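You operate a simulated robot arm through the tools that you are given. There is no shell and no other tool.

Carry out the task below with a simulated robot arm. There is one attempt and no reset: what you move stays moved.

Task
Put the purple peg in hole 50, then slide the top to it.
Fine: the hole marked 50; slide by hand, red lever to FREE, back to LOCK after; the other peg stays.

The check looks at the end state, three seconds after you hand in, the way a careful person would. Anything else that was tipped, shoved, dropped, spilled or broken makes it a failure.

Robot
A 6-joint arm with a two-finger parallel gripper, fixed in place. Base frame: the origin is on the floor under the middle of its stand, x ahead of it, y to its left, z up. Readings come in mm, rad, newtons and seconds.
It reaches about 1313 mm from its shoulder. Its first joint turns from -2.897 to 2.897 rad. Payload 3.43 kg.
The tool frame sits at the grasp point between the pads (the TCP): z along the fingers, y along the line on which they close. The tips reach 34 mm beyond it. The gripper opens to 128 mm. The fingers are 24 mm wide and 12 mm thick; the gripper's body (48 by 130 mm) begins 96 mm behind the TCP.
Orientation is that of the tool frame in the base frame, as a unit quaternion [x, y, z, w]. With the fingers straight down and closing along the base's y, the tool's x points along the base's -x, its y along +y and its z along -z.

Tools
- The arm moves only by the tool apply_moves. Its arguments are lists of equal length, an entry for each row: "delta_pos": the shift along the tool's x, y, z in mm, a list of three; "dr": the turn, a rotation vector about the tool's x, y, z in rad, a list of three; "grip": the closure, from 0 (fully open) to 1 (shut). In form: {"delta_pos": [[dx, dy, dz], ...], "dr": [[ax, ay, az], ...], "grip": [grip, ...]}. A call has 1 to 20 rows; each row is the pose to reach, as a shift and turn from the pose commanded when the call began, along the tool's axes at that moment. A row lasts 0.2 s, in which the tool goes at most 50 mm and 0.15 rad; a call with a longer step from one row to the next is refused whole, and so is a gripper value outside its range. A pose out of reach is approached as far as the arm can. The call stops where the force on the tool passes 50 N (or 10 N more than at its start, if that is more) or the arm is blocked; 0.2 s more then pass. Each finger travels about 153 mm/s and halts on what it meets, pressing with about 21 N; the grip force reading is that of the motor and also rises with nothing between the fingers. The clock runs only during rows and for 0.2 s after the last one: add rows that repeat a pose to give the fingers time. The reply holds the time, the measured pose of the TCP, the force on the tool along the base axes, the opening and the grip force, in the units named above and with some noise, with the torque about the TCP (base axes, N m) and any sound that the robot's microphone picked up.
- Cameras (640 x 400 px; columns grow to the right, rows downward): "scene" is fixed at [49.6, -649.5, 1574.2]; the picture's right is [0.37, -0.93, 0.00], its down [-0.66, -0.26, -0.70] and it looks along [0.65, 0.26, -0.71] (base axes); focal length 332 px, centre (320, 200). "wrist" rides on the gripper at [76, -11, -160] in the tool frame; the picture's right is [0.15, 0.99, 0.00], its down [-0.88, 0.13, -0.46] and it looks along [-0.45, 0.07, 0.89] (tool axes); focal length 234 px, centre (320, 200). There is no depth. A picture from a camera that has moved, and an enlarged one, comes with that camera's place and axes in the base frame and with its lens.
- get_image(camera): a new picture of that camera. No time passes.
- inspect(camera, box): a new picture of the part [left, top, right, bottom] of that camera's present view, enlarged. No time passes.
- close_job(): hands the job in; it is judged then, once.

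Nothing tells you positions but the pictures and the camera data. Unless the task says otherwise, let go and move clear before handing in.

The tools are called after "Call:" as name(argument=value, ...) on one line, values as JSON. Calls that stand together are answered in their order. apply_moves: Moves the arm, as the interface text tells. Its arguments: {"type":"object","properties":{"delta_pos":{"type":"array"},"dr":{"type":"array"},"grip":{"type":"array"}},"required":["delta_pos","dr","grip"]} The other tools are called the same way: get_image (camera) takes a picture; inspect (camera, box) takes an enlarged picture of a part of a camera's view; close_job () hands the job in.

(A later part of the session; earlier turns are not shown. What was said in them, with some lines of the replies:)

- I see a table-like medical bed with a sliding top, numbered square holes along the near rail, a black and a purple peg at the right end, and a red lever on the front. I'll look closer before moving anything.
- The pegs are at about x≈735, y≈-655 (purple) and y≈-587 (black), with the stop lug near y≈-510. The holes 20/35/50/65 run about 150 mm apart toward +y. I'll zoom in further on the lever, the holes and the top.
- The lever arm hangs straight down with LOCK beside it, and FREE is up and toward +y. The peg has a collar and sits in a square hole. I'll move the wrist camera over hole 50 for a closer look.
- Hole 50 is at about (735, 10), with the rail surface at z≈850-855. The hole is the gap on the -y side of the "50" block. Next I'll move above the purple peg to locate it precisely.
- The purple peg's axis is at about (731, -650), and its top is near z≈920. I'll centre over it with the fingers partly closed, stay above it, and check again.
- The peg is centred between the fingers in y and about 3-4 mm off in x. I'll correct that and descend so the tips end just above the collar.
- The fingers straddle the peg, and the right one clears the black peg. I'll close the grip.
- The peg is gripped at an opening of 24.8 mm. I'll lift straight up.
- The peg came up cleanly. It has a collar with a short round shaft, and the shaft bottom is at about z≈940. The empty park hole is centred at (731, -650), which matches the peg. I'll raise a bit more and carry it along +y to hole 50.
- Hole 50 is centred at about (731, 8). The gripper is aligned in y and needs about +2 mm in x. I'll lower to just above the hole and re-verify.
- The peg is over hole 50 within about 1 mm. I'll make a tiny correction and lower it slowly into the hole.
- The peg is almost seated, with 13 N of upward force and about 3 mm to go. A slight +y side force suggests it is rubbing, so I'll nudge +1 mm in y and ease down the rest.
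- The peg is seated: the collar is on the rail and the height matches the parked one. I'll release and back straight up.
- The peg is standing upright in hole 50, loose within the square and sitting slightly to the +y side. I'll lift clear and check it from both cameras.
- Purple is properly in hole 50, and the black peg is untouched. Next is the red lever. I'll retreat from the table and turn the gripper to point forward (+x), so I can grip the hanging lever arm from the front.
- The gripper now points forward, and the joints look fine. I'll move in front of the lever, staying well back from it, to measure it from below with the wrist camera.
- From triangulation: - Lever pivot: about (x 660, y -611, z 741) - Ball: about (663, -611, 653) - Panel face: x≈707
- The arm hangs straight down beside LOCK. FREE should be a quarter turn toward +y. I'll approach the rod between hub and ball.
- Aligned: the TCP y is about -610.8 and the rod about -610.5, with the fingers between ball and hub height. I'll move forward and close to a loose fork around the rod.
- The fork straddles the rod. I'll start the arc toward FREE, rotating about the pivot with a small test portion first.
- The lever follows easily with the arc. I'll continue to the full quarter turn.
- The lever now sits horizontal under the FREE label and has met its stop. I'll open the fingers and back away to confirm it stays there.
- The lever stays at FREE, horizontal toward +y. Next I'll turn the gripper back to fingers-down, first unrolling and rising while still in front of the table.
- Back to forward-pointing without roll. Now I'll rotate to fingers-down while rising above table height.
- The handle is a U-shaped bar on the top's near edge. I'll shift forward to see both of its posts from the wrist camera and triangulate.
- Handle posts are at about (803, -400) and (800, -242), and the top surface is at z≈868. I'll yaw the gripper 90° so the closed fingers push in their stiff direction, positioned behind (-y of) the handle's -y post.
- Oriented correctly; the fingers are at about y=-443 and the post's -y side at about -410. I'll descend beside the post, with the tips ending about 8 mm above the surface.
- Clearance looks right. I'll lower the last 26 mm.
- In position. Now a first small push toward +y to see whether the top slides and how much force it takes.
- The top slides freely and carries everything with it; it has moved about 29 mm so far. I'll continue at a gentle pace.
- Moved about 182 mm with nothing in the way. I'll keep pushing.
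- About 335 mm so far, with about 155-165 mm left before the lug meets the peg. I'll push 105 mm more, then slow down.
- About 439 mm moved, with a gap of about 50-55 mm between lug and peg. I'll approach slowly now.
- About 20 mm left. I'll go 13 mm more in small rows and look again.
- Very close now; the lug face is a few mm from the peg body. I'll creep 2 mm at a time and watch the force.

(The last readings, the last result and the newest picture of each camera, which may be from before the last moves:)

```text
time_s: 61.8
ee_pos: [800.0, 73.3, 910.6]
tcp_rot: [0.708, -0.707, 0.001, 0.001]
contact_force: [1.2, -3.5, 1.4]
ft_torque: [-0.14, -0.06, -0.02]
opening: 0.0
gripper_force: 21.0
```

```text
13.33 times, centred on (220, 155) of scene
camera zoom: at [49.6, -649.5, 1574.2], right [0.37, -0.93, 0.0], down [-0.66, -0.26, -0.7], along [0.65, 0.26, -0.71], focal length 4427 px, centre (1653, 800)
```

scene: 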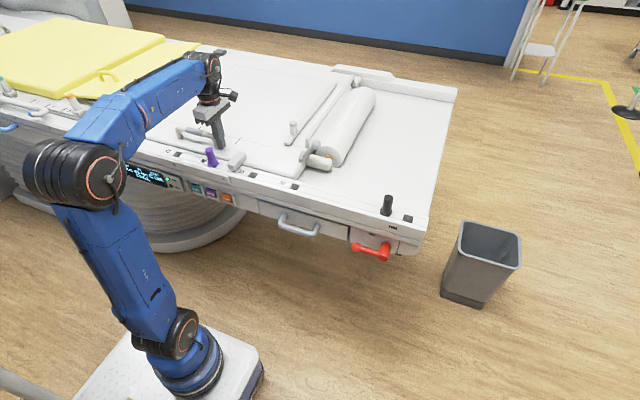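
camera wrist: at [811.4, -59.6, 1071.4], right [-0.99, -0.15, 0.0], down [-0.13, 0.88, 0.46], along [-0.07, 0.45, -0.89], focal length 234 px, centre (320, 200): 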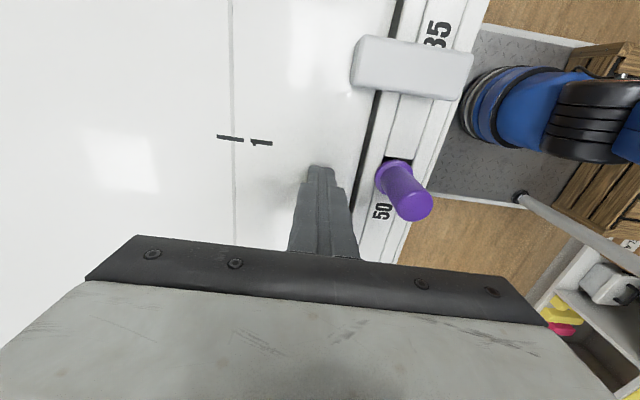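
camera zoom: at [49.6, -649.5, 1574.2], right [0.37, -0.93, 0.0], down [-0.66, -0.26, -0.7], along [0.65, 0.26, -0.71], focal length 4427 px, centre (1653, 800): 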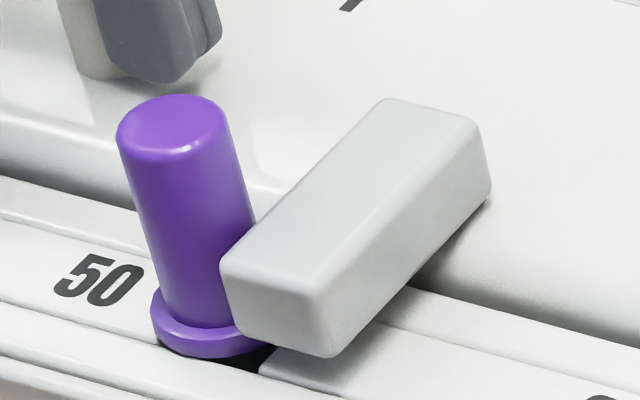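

The force reading is -3.5 N in y, which is possibly first contact. I'll push 1-2 mm more to confirm that the force builds.

Call:
apply_moves(delta_pos=[[-1, 0, 0], [-2, 0, 0], [-2, 0, 0]], dr=[[0, 0, 0], [0, 0, 0], [0, 0, 0]], grip=[1, 1, 1])

Call:
inspect(camera="wrist", box=[350, 60, 450, 150])

Call:
inspect(camera="scene", box=[200, 140, 240, 170])

Call:
inspect(camera="scene", box=[110, 150, 190, 200])

```text
time_s: 62.6
ee_pos: [799.5, 76.1, 910.7]
tcp_rot: [0.708, -0.706, 0.001, 0.001]
contact_force: [1.8, -3.7, -0.5]
ft_torque: [-0.1, -0.09, 0.0]
opening: 0.0
gripper_force: 20.5
```

```text
4.44 times, centred on (400, 105) of wrist
camera zoom: at [811.3, -0.7, 1070.3], right [-0.99, -0.15, 0.0], down [-0.13, 0.88, 0.45], along [-0.07, 0.45, -0.89], focal length 1041 px, centre (-36, 622)
```

zoom: 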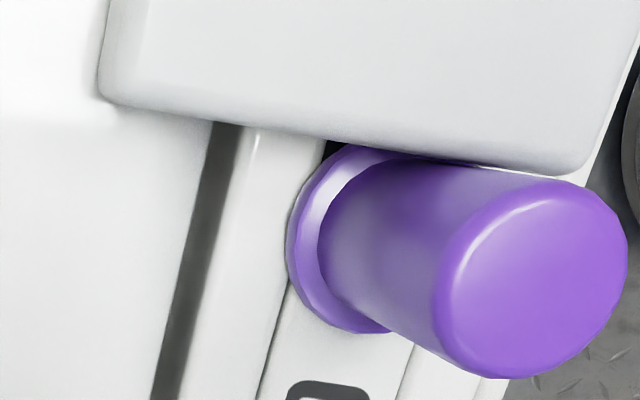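

```text
13.33 times, centred on (220, 155) of scene
camera zoom: at [49.6, -649.5, 1574.2], right [0.37, -0.93, 0.0], down [-0.66, -0.26, -0.7], along [0.65, 0.26, -0.71], focal length 4427 px, centre (1653, 800)
```

zoom: 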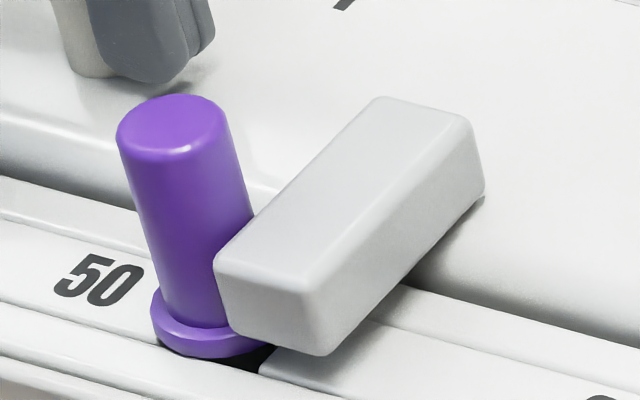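

```text
8.00 times, centred on (150, 175) of scene
camera zoom: at [49.6, -649.5, 1574.2], right [0.37, -0.93, 0.0], down [-0.66, -0.26, -0.7], along [0.65, 0.26, -0.71], focal length 2656 px, centre (1680, 400)
```

zoom: 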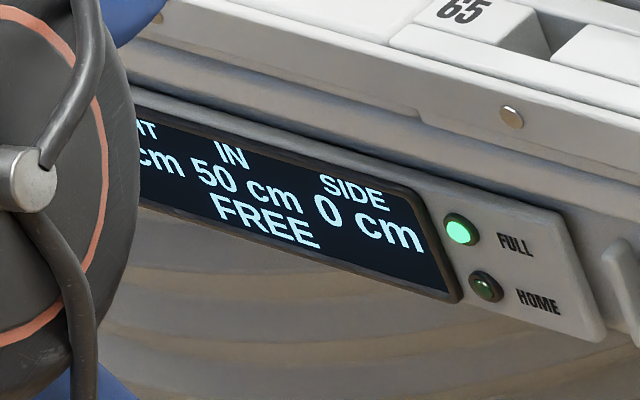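

The display reads IN 50 cm / FREE. The force stayed at about 3.7 N, likely just sliding friction, so I'll creep until it actually rises against the peg.

Call:
apply_moves(delta_pos=[[-1, 0, 0], [-2, 0, 0], [-2, 0, 0]], dr=[[0, 0, 0], [0, 0, 0], [0, 0, 0]], grip=[1, 1, 1])

Call:
inspect(camera="wrist", box=[350, 60, 450, 150])

Call:
inspect(camera="scene", box=[200, 140, 240, 170])

```text
time_s: 63.4
ee_pos: [798.9, 78.7, 911.6]
tcp_rot: [0.708, -0.706, 0.001, 0.0]
contact_force: [-4.1, -9.4, 3.7]
ft_torque: [-0.3, 0.23, 0.01]
opening: 0.3
gripper_force: 20.9
```

```text
4.44 times, centred on (400, 105) of wrist
camera zoom: at [811.4, 1.0, 1070.3], right [-0.99, -0.15, 0.0], down [-0.13, 0.88, 0.45], along [-0.07, 0.45, -0.89], focal length 1041 px, centre (-36, 622)
```

zoom: 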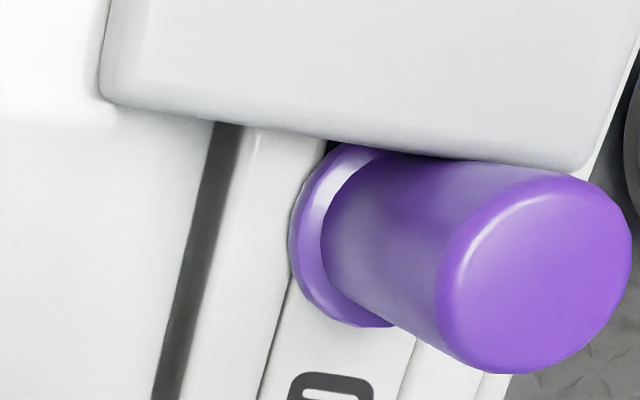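

```text
13.33 times, centred on (220, 155) of scene
camera zoom: at [49.6, -649.5, 1574.2], right [0.37, -0.93, 0.0], down [-0.66, -0.26, -0.7], along [0.65, 0.26, -0.71], focal length 4427 px, centre (1653, 800)
```

zoom: 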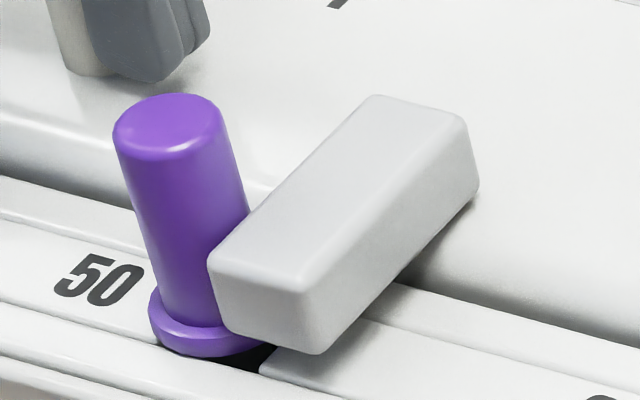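

The force rose to 9.4 N and the lug face is against the peg. One more mm will confirm the peg is firmly stopped by its hole.

Call:
apply_moves(delta_pos=[[-1, 0, 0], [-1, 0, 0]], dr=[[0, 0, 0], [0, 0, 0]], grip=[1, 1])

Call:
inspect(camera="scene", box=[200, 140, 240, 170])

Call:
inspect(camera="wrist", box=[350, 60, 450, 150])

```text
time_s: 64.0
ee_pos: [800.3, 77.5, 910.7]
tcp_rot: [0.708, -0.706, 0.001, 0.001]
contact_force: [-3.6, -16.6, 1.7]
ft_torque: [-0.54, 0.0, -0.01]
opening: 0.0
gripper_force: 20.9
```

```text
13.33 times, centred on (220, 155) of scene
camera zoom: at [49.6, -649.5, 1574.2], right [0.37, -0.93, 0.0], down [-0.66, -0.26, -0.7], along [0.65, 0.26, -0.71], focal length 4427 px, centre (1653, 800)
```

zoom: 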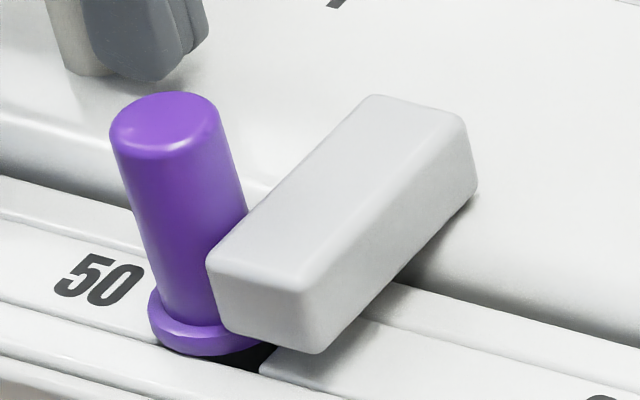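

```text
4.44 times, centred on (400, 105) of wrist
camera zoom: at [811.5, 1.5, 1070.3], right [-0.99, -0.15, 0.0], down [-0.13, 0.88, 0.45], along [-0.07, 0.45, -0.89], focal length 1041 px, centre (-36, 622)
```

zoom: 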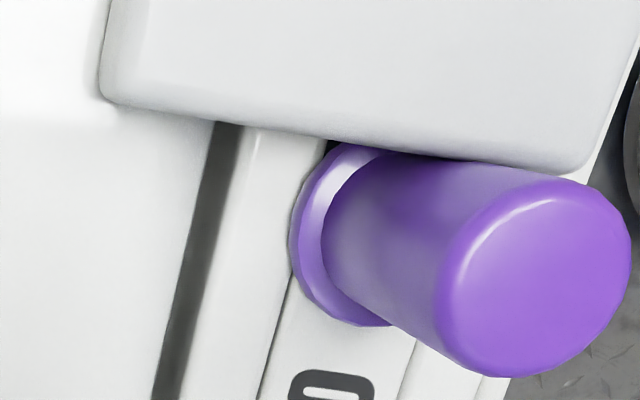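

Solid contact: 16.6 N and the lug is firmly against the peg. I'll back the fingers off the handle, lift, and check that everything stays put.

Call:
apply_moves(delta_pos=[[3, 0, 0], [8, 0, 0], [14, 0, 0], [20, 0, 0], [20, 0, -25], [20, 0, -60], [20, 0, -100], [20, 0, -140], [20, 0, -140]], dr=[[0, 0, 0], [0, 0, 0], [0, 0, 0], [0, 0, 0], [0, 0, 0], [0, 0, 0], [0, 0, 0], [0, 0, 0], [0, 0, 0]], grip=[1, 1, 1, 1, 1, 1, 1, 1, 1])

Call:
inspect(camera="scene", box=[200, 140, 240, 170])

Call:
inspect(camera="wrist", box=[320, 80, 480, 230])

Call:
get_image(camera="scene")

```text
time_s: 66.0
ee_pos: [798.2, 60.9, 1051.9]
tcp_rot: [0.708, -0.707, 0.001, 0.0]
contact_force: [-0.5, 0.2, -0.6]
ft_torque: [0.0, -0.01, -0.01]
opening: 0.0
gripper_force: 21.1
```

```text
13.33 times, centred on (220, 155) of scene
camera zoom: at [49.6, -649.5, 1574.2], right [0.37, -0.93, 0.0], down [-0.66, -0.26, -0.7], along [0.65, 0.26, -0.71], focal length 4427 px, centre (1653, 800)
```

zoom: 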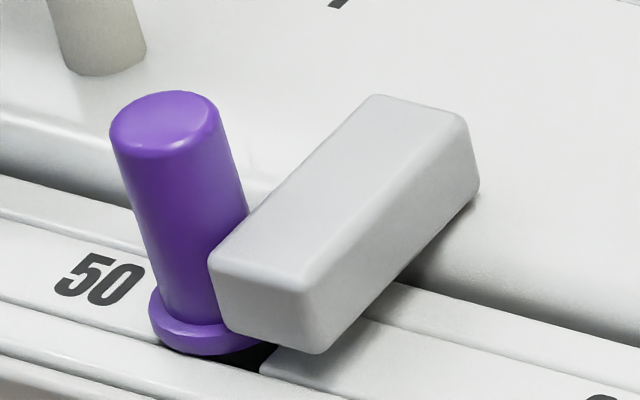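

```text
2.67 times, centred on (400, 155) of wrist
camera zoom: at [809.6, -16.2, 1210.9], right [-0.99, -0.15, 0.0], down [-0.13, 0.88, 0.45], along [-0.07, 0.45, -0.89], focal length 624 px, centre (107, 320)
```

zoom: 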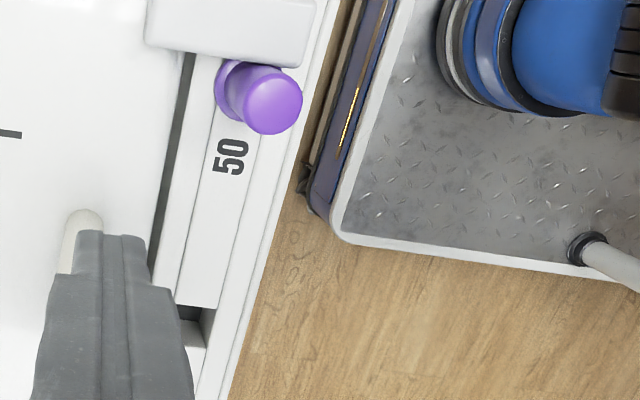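

```text
taken
```

scene: 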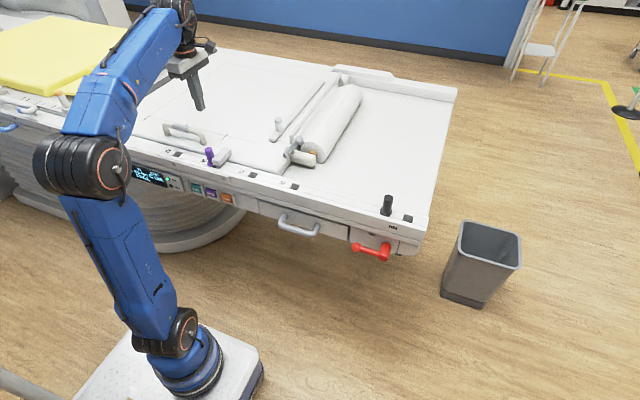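

The top stays against the peg at IN 50. Now I'll bring the arm back to return the lever to LOCK, first unrolling the gripper yaw and moving away from the table.

Call:
apply_moves(delta_pos=[[17, 12, -10], [35, 25, -20], [53, 37, -28], [70, 49, -28], [88, 62, -28], [105, 74, -28], [123, 86, -28], [141, 99, -28], [158, 111, -28], [176, 123, -28], [194, 136, -28], [211, 148, -28], [211, 148, -28]], dr=[[0, 0, 0.131], [0, 0, 0.262], [0, 0, 0.393], [0, 0, 0.524], [0, 0, 0.655], [0, 0, 0.785], [0, 0, 0.916], [0, 0, 1.047], [0, 0, 1.178], [0, 0, 1.309], [0, 0, 1.44], [0, 0, 1.5708], [0, 0, 1.5708]], grip=[1, 1, 1, 1, 1, 1, 1, 0.9, 0.8, 0.7, 0.6, 0.5, 0.5])

Call:
get_image(camera="scene")

```text
time_s: 68.8
ee_pos: [654.3, -152.9, 1079.7]
tcp_rot: [0.0, 1.0, -0.001, 0.0]
contact_force: [0.1, -0.3, -0.3]
ft_torque: [0.02, -0.01, 0.02]
opening: 64.0
gripper_force: 0.0
```

```text
taken
```

scene: 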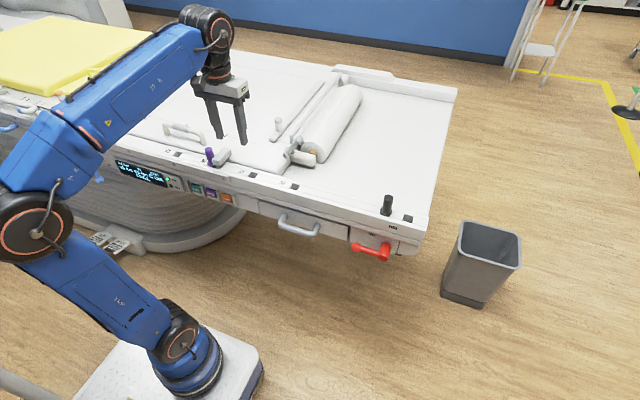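

Clear of the table top. Next I'll rotate to forward-pointing while backing away in front of the table.

Call:
apply_moves(delta_pos=[[20, -20, 0], [40, -42, 0], [58, -65, 0], [74, -88, 5], [88, -112, 15], [100, -136, 28], [110, -160, 42], [118, -184, 58], [124, -208, 75], [128, -232, 92], [131, -256, 108], [133, -278, 122], [134, -297, 130], [134, -297, 130]], dr=[[0, 0, 0], [0, -0.13, 0], [0, -0.26, 0], [0, -0.39, 0], [0, -0.52, 0], [0, -0.65, 0], [0, -0.78, 0], [0, -0.91, 0], [0, -1.04, 0], [0, -1.17, 0], [0, -1.3, 0], [0, -1.43, 0], [0, -1.5708, 0], [0, -1.5708, 0]], grip=[0.55, 0.55, 0.55, 0.55, 0.55, 0.55, 0.55, 0.55, 0.55, 0.55, 0.55, 0.55, 0.55, 0.55])

Call:
get_image(camera="scene")

```text
time_s: 71.8
ee_pos: [519.6, -451.6, 949.2]
tcp_rot: [-0.001, 0.707, 0.0, 0.708]
contact_force: [-0.3, 0.1, 0.3]
ft_torque: [0.01, -0.02, -0.01]
opening: 57.5
gripper_force: 0.1
```

```text
taken
```

scene: 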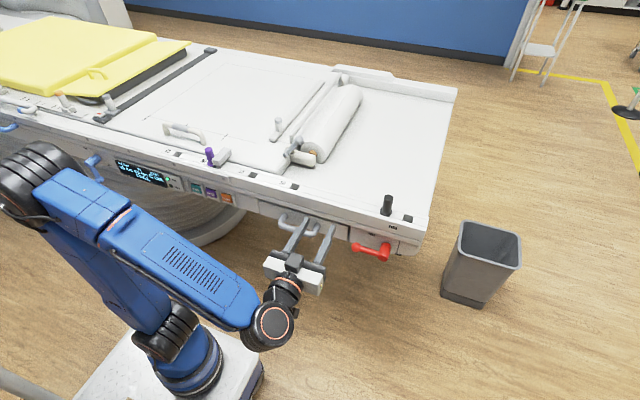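

Now I'll roll the gripper 90° and move in front of the lever's current horizontal position.

Call:
apply_moves(delta_pos=[[17, -9, -2], [34, -18, -2], [52, -27, -2], [69, -37, -2], [86, -46, -2], [103, -55, -2], [121, -64, -2], [138, -73, -2], [155, -82, -2], [172, -92, -2], [190, -101, -2], [207, -110, -2], [207, -110, -2]], dr=[[0, 0, 0.131], [0, 0, 0.262], [0, 0, 0.393], [0, 0, 0.524], [0, 0, 0.655], [0, 0, 0.785], [0, 0, 0.916], [0, 0, 1.047], [0, 0, 1.178], [0, 0, 1.309], [0, 0, 1.44], [0, 0, 1.5708], [0, 0, 1.5708]], grip=[0.55, 0.55, 0.55, 0.55, 0.55, 0.55, 0.55, 0.55, 0.55, 0.55, 0.55, 0.55, 0.55])

Call:
get_image(camera="wrist")

Call:
inspect(camera="wrist", box=[240, 90, 400, 190])

Call:
inspect(camera="scene", box=[320, 200, 440, 290])

```text
time_s: 74.6
ee_pos: [518.2, -560.6, 741.8]
tcp_rot: [0.499, 0.5, 0.501, 0.501]
contact_force: [-0.5, 0.2, 0.3]
ft_torque: [0.02, 0.0, -0.02]
opening: 57.3
gripper_force: 0.3
```

```text
taken
camera wrist: at [358.5, -484.8, 730.1], right [0.0, 0.15, 0.99], down [-0.45, -0.88, 0.13], along [0.89, -0.45, 0.07], focal length 234 px, centre (320, 200)
```

wrist: 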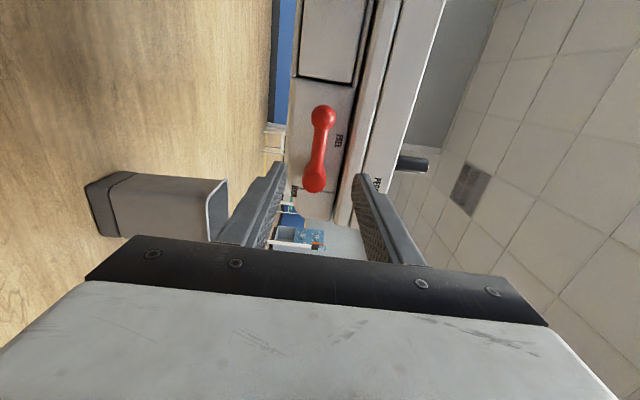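

```text
4.00 times, centred on (320, 140) of wrist
camera zoom: at [358.5, -484.8, 730.1], right [0.0, 0.15, 0.99], down [-0.45, -0.88, 0.13], along [0.89, -0.45, 0.07], focal length 937 px, centre (320, 440)
```

zoom: 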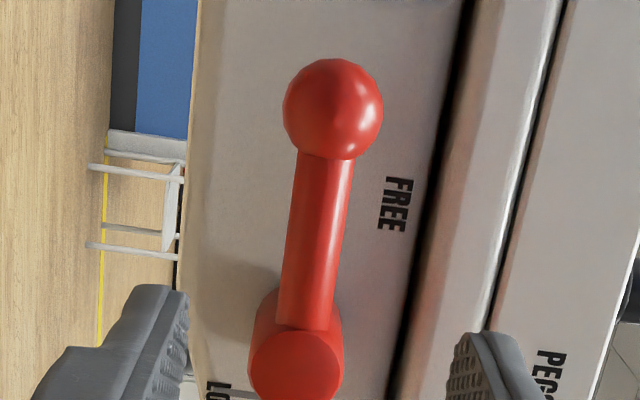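

```text
4.44 times, centred on (380, 245) of scene
camera zoom: at [49.6, -649.5, 1574.2], right [0.37, -0.93, 0.0], down [-0.66, -0.26, -0.7], along [0.65, 0.26, -0.71], focal length 1476 px, centre (53, 0)
```

zoom: 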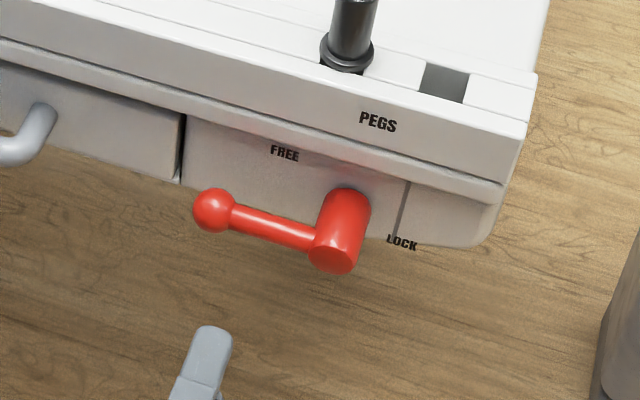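

The lever rod is horizontal at z≈740.6, and the TCP is centred on it. I'll move forward and close to the loose fork again.

Call:
apply_moves(delta_pos=[[0, 0, 35], [0, 0, 70], [0, 0, 100], [0, 0, 120], [0, 0, 131], [0, 0, 131], [0, 0, 131], [0, 0, 131]], dr=[[0, 0, 0], [0, 0, 0], [0, 0, 0], [0, 0, 0], [0, 0, 0], [0, 0, 0], [0, 0, 0], [0, 0, 0]], grip=[0.55, 0.55, 0.55, 0.55, 0.55, 0.7, 0.82, 0.82])

Call:
inspect(camera="wrist", box=[200, 60, 440, 210])

Call:
inspect(camera="scene", box=[320, 200, 440, 290])

```text
time_s: 76.4
ee_pos: [648.4, -559.2, 743.6]
tcp_rot: [0.5, 0.501, 0.5, 0.5]
contact_force: [1.4, 1.2, -2.2]
ft_torque: [0.06, 0.02, 0.04]
opening: 24.6
gripper_force: 1.2
```

```text
2.67 times, centred on (320, 135) of wrist
camera zoom: at [489.1, -484.2, 732.0], right [0.0, 0.15, 0.99], down [-0.45, -0.88, 0.13], along [0.89, -0.45, 0.07], focal length 624 px, centre (320, 373)
```

zoom: 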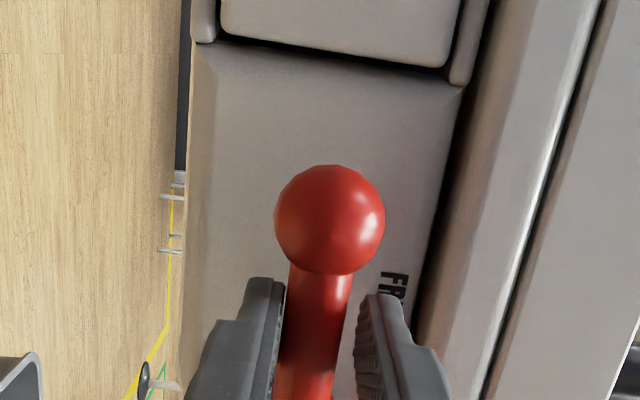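

```text
4.44 times, centred on (380, 245) of scene
camera zoom: at [49.6, -649.5, 1574.2], right [0.37, -0.93, 0.0], down [-0.66, -0.26, -0.7], along [0.65, 0.26, -0.71], focal length 1476 px, centre (53, 0)
```

zoom: 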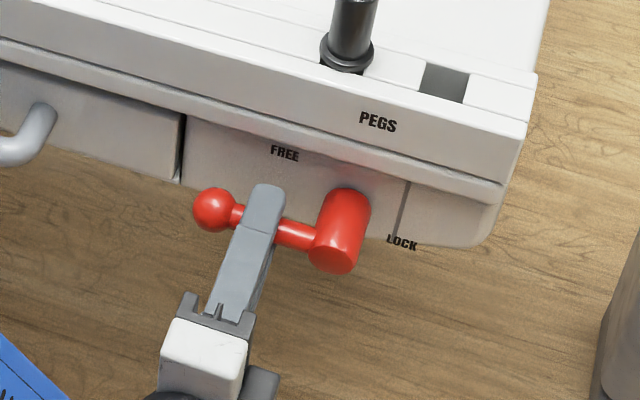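

The fork straddles the rod. I'll rotate back along the arc to LOCK, with a slight overshoot to reach the stop.

Call:
apply_moves(delta_pos=[[-0.25, -6, 0], [-1.0, -11.3, 0], [-2.2, -16.1, 0], [-3.9, -20.8, 0], [-6.1, -25.2, 0], [-8.6, -29.5, 0], [-11.6, -33.4, 0], [-15, -37, 0], [-18.7, -40.3, 0], [-22.8, -43.2, 0], [-27, -45.6, 0], [-31.6, -47.6, 0], [-36.3, -49.2, 0], [-41.1, -50.3, 0], [-46, -50.9, 0], [-49.5, -51, 0], [-52.9, -50.9, 0], [-52.9, -50.9, 0]], dr=[[0, 0, -0.1], [0, 0, -0.2], [0, 0, -0.3], [0, 0, -0.4], [0, 0, -0.5], [0, 0, -0.6], [0, 0, -0.7], [0, 0, -0.8], [0, 0, -0.9], [0, 0, -1.0], [0, 0, -1.1], [0, 0, -1.2], [0, 0, -1.3], [0, 0, -1.4], [0, 0, -1.5], [0, 0, -1.57], [0, 0, -1.64], [0, 0, -1.64]], grip=[0.82, 0.82, 0.82, 0.82, 0.82, 0.82, 0.82, 0.82, 0.82, 0.82, 0.82, 0.82, 0.82, 0.82, 0.82, 0.82, 0.82, 0.82])

Call:
inspect(camera="wrist", box=[200, 60, 440, 210])

Call:
inspect(camera="scene", box=[320, 200, 440, 290])

Call:
inspect(camera="scene", box=[110, 150, 190, 200])

```text
time_s: 80.2
ee_pos: [648.7, -612.6, 691.9]
tcp_rot: [-0.026, 0.706, -0.025, 0.707]
contact_force: [-0.5, 5.0, 1.7]
ft_torque: [0.09, -0.07, 0.07]
opening: 25.8
gripper_force: 2.6
```

```text
2.67 times, centred on (320, 135) of wrist
camera zoom: at [489.3, -629.8, 616.9], right [0.0, 0.98, -0.22], down [-0.46, 0.19, 0.87], along [0.89, 0.1, 0.45], focal length 624 px, centre (320, 373)
```

zoom: 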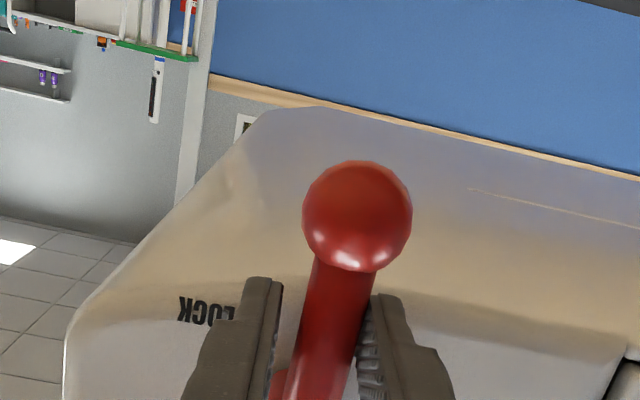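

```text
4.44 times, centred on (380, 245) of scene
camera zoom: at [49.6, -649.5, 1574.2], right [0.37, -0.93, 0.0], down [-0.66, -0.26, -0.7], along [0.65, 0.26, -0.71], focal length 1476 px, centre (53, 0)
```

zoom: 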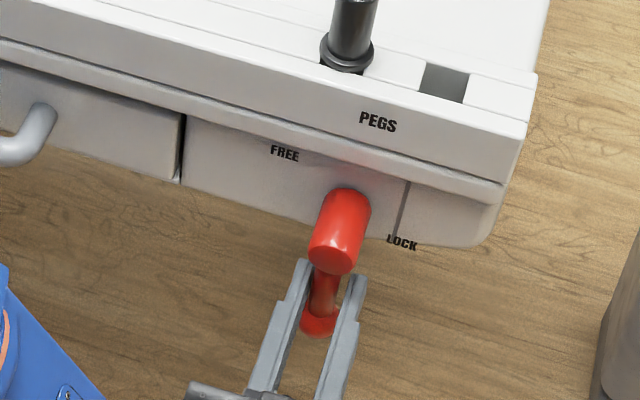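

```text
8.00 times, centred on (150, 175) of scene
camera zoom: at [49.6, -649.5, 1574.2], right [0.37, -0.93, 0.0], down [-0.66, -0.26, -0.7], along [0.65, 0.26, -0.71], focal length 2656 px, centre (1680, 400)
```

zoom: 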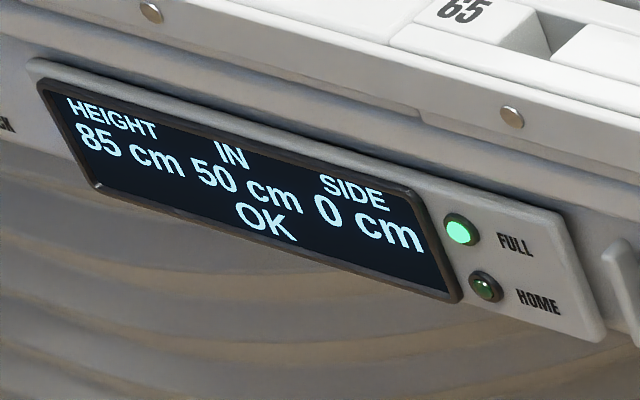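

The display reads 85 / IN 50 / SIDE 0 / OK, and the lever is hanging at LOCK. I'll open the fingers and back out.

Call:
apply_moves(delta_pos=[[0, 1.5, 0], [0, 1.5, 0], [0, 1.5, 0], [0, 1.5, -25], [0, 1.5, -60], [0, 1.5, -100], [0, 1.5, -140], [0, 1.5, -140]], dr=[[0, 0, 0.03], [0, 0, 0.06], [0, 0, 0.07], [0, 0, 0.07], [0, 0, 0.07], [0, 0, 0.07], [0, 0, 0.07], [0, 0, 0.07]], grip=[0.7, 0.6, 0.5, 0.5, 0.5, 0.5, 0.5, 0.5])

Call:
inspect(camera="wrist", box=[220, 60, 420, 185])

Call:
get_image(camera="scene")

Call:
inspect(camera="scene", box=[320, 190, 440, 290])

Call:
inspect(camera="scene", box=[195, 135, 245, 170])

Call:
inspect(camera="scene", box=[0, 20, 200, 200])

```text
time_s: 82.0
ee_pos: [506.1, -610.2, 691.2]
tcp_rot: [-0.001, 0.707, 0.001, 0.707]
contact_force: [0.3, -0.6, 0.5]
ft_torque: [0.0, 0.02, 0.01]
opening: 63.8
gripper_force: 0.1
```

```text
3.20 times, centred on (320, 122) of wrist
camera zoom: at [346.8, -622.7, 615.5], right [0.0, 0.99, -0.15], down [-0.46, 0.13, 0.88], along [0.89, 0.07, 0.45], focal length 749 px, centre (320, 448)
```

zoom: 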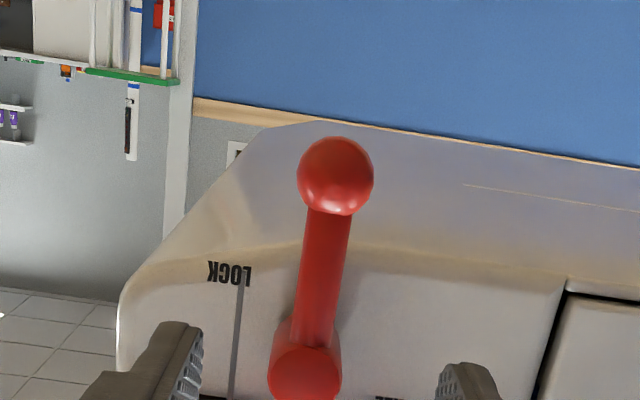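

```text
taken
```

scene: 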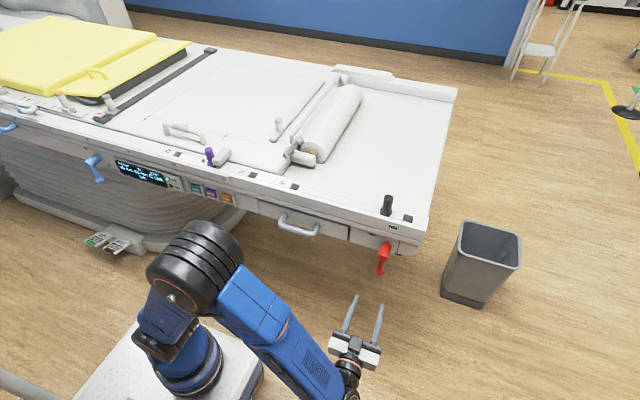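

```text
4.00 times, centred on (380, 240) of scene
camera zoom: at [49.6, -649.5, 1574.2], right [0.37, -0.93, 0.0], down [-0.66, -0.26, -0.7], along [0.65, 0.26, -0.71], focal length 1328 px, centre (80, 40)
```

zoom: 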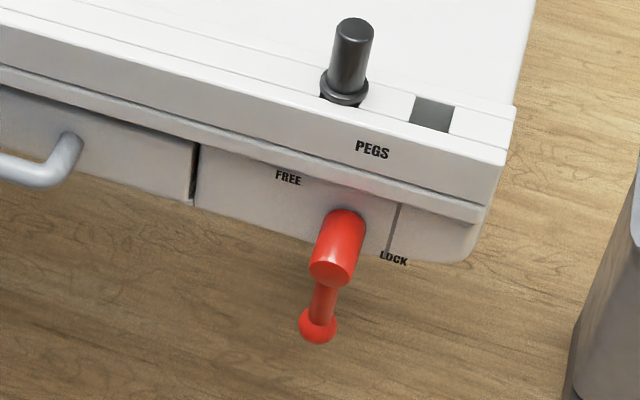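

```text
11.43 times, centred on (220, 152) of scene
camera zoom: at [49.6, -649.5, 1574.2], right [0.37, -0.93, 0.0], down [-0.66, -0.26, -0.7], along [0.65, 0.26, -0.71], focal length 3795 px, centre (1463, 743)
```

zoom: 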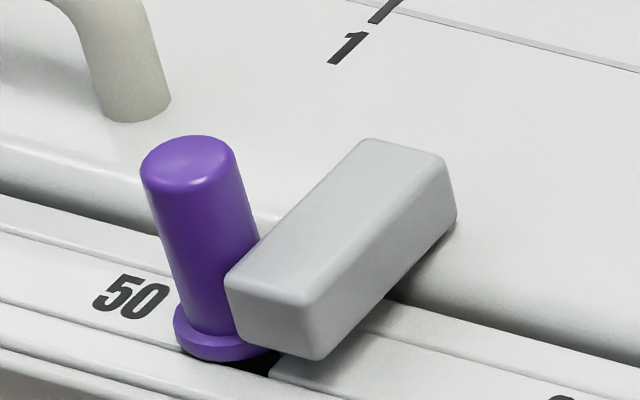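

```text
2.22 times, centred on (100, 110) of scene
camera zoom: at [49.6, -649.5, 1574.2], right [0.37, -0.93, 0.0], down [-0.66, -0.26, -0.7], along [0.65, 0.26, -0.71], focal length 738 px, centre (809, 400)
```

zoom: 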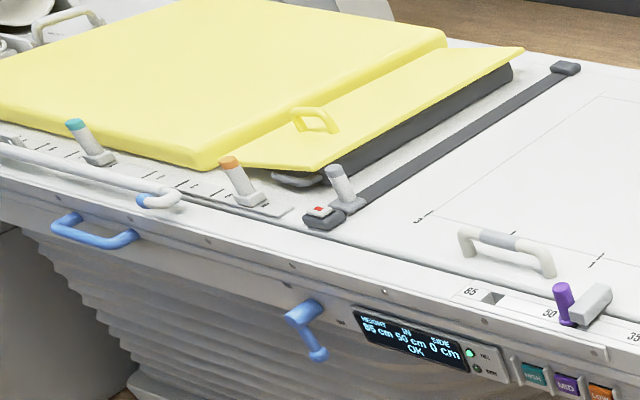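

Everything checks out:
- Purple is upright in hole 50 with the lug against it.
- Black and its rail are untouched.
- The lever is straight down at LOCK.
- The display reads OK with IN 50 cm.

I'll back off a bit further before handing in.

Call:
apply_moves(delta_pos=[[0, 0, -25], [0, 0, -50], [0, 0, -70], [0, 0, -70]], dr=[[0, 0, 0], [0, 0, 0], [0, 0, 0], [0, 0, 0]], grip=[0.5, 0.5, 0.5, 0.5])

Call:
get_image(camera="scene")

```text
time_s: 83.0
ee_pos: [440.8, -610.6, 691.3]
tcp_rot: [-0.001, 0.707, 0.001, 0.707]
contact_force: [0.9, 0.0, 0.3]
ft_torque: [-0.02, 0.0, -0.02]
opening: 64.0
gripper_force: 0.0
```

```text
taken
```

scene: 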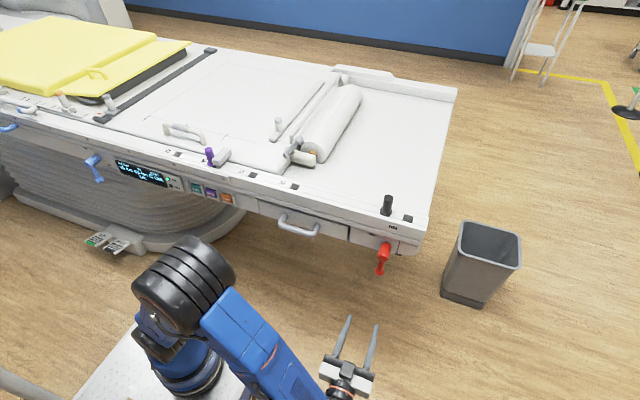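

The arm is clear and the scene is settled: peg in hole 50, top against it, lever at LOCK, black peg in place. I'm handing in the job.

Call:
close_job()

```text
The job is handed in.
```

The purple peg is in hole 50, the top is slid up against it, and the red lever is back at LOCK. I've handed the job in; no verdict has come back yet.

- **Peg:** it stands upright in hole 50, to within a couple of degrees. The hole is a little wider than the peg's shaft, so it sits slightly to the +y side.
- **Top:** I pushed it by the handle, by hand only, until the stop block on its near edge pressed against the peg. The last push took about 17 N. The display reads IN 50 cm and OK.
- **Lever:** I turned it to FREE before the slide and back to LOCK afterwards. It hangs straight down, as it did at the start.
- **Everything else:** the black peg was not touched, and I saw nothing tipped or knocked. The gripper is open and well clear of the table.
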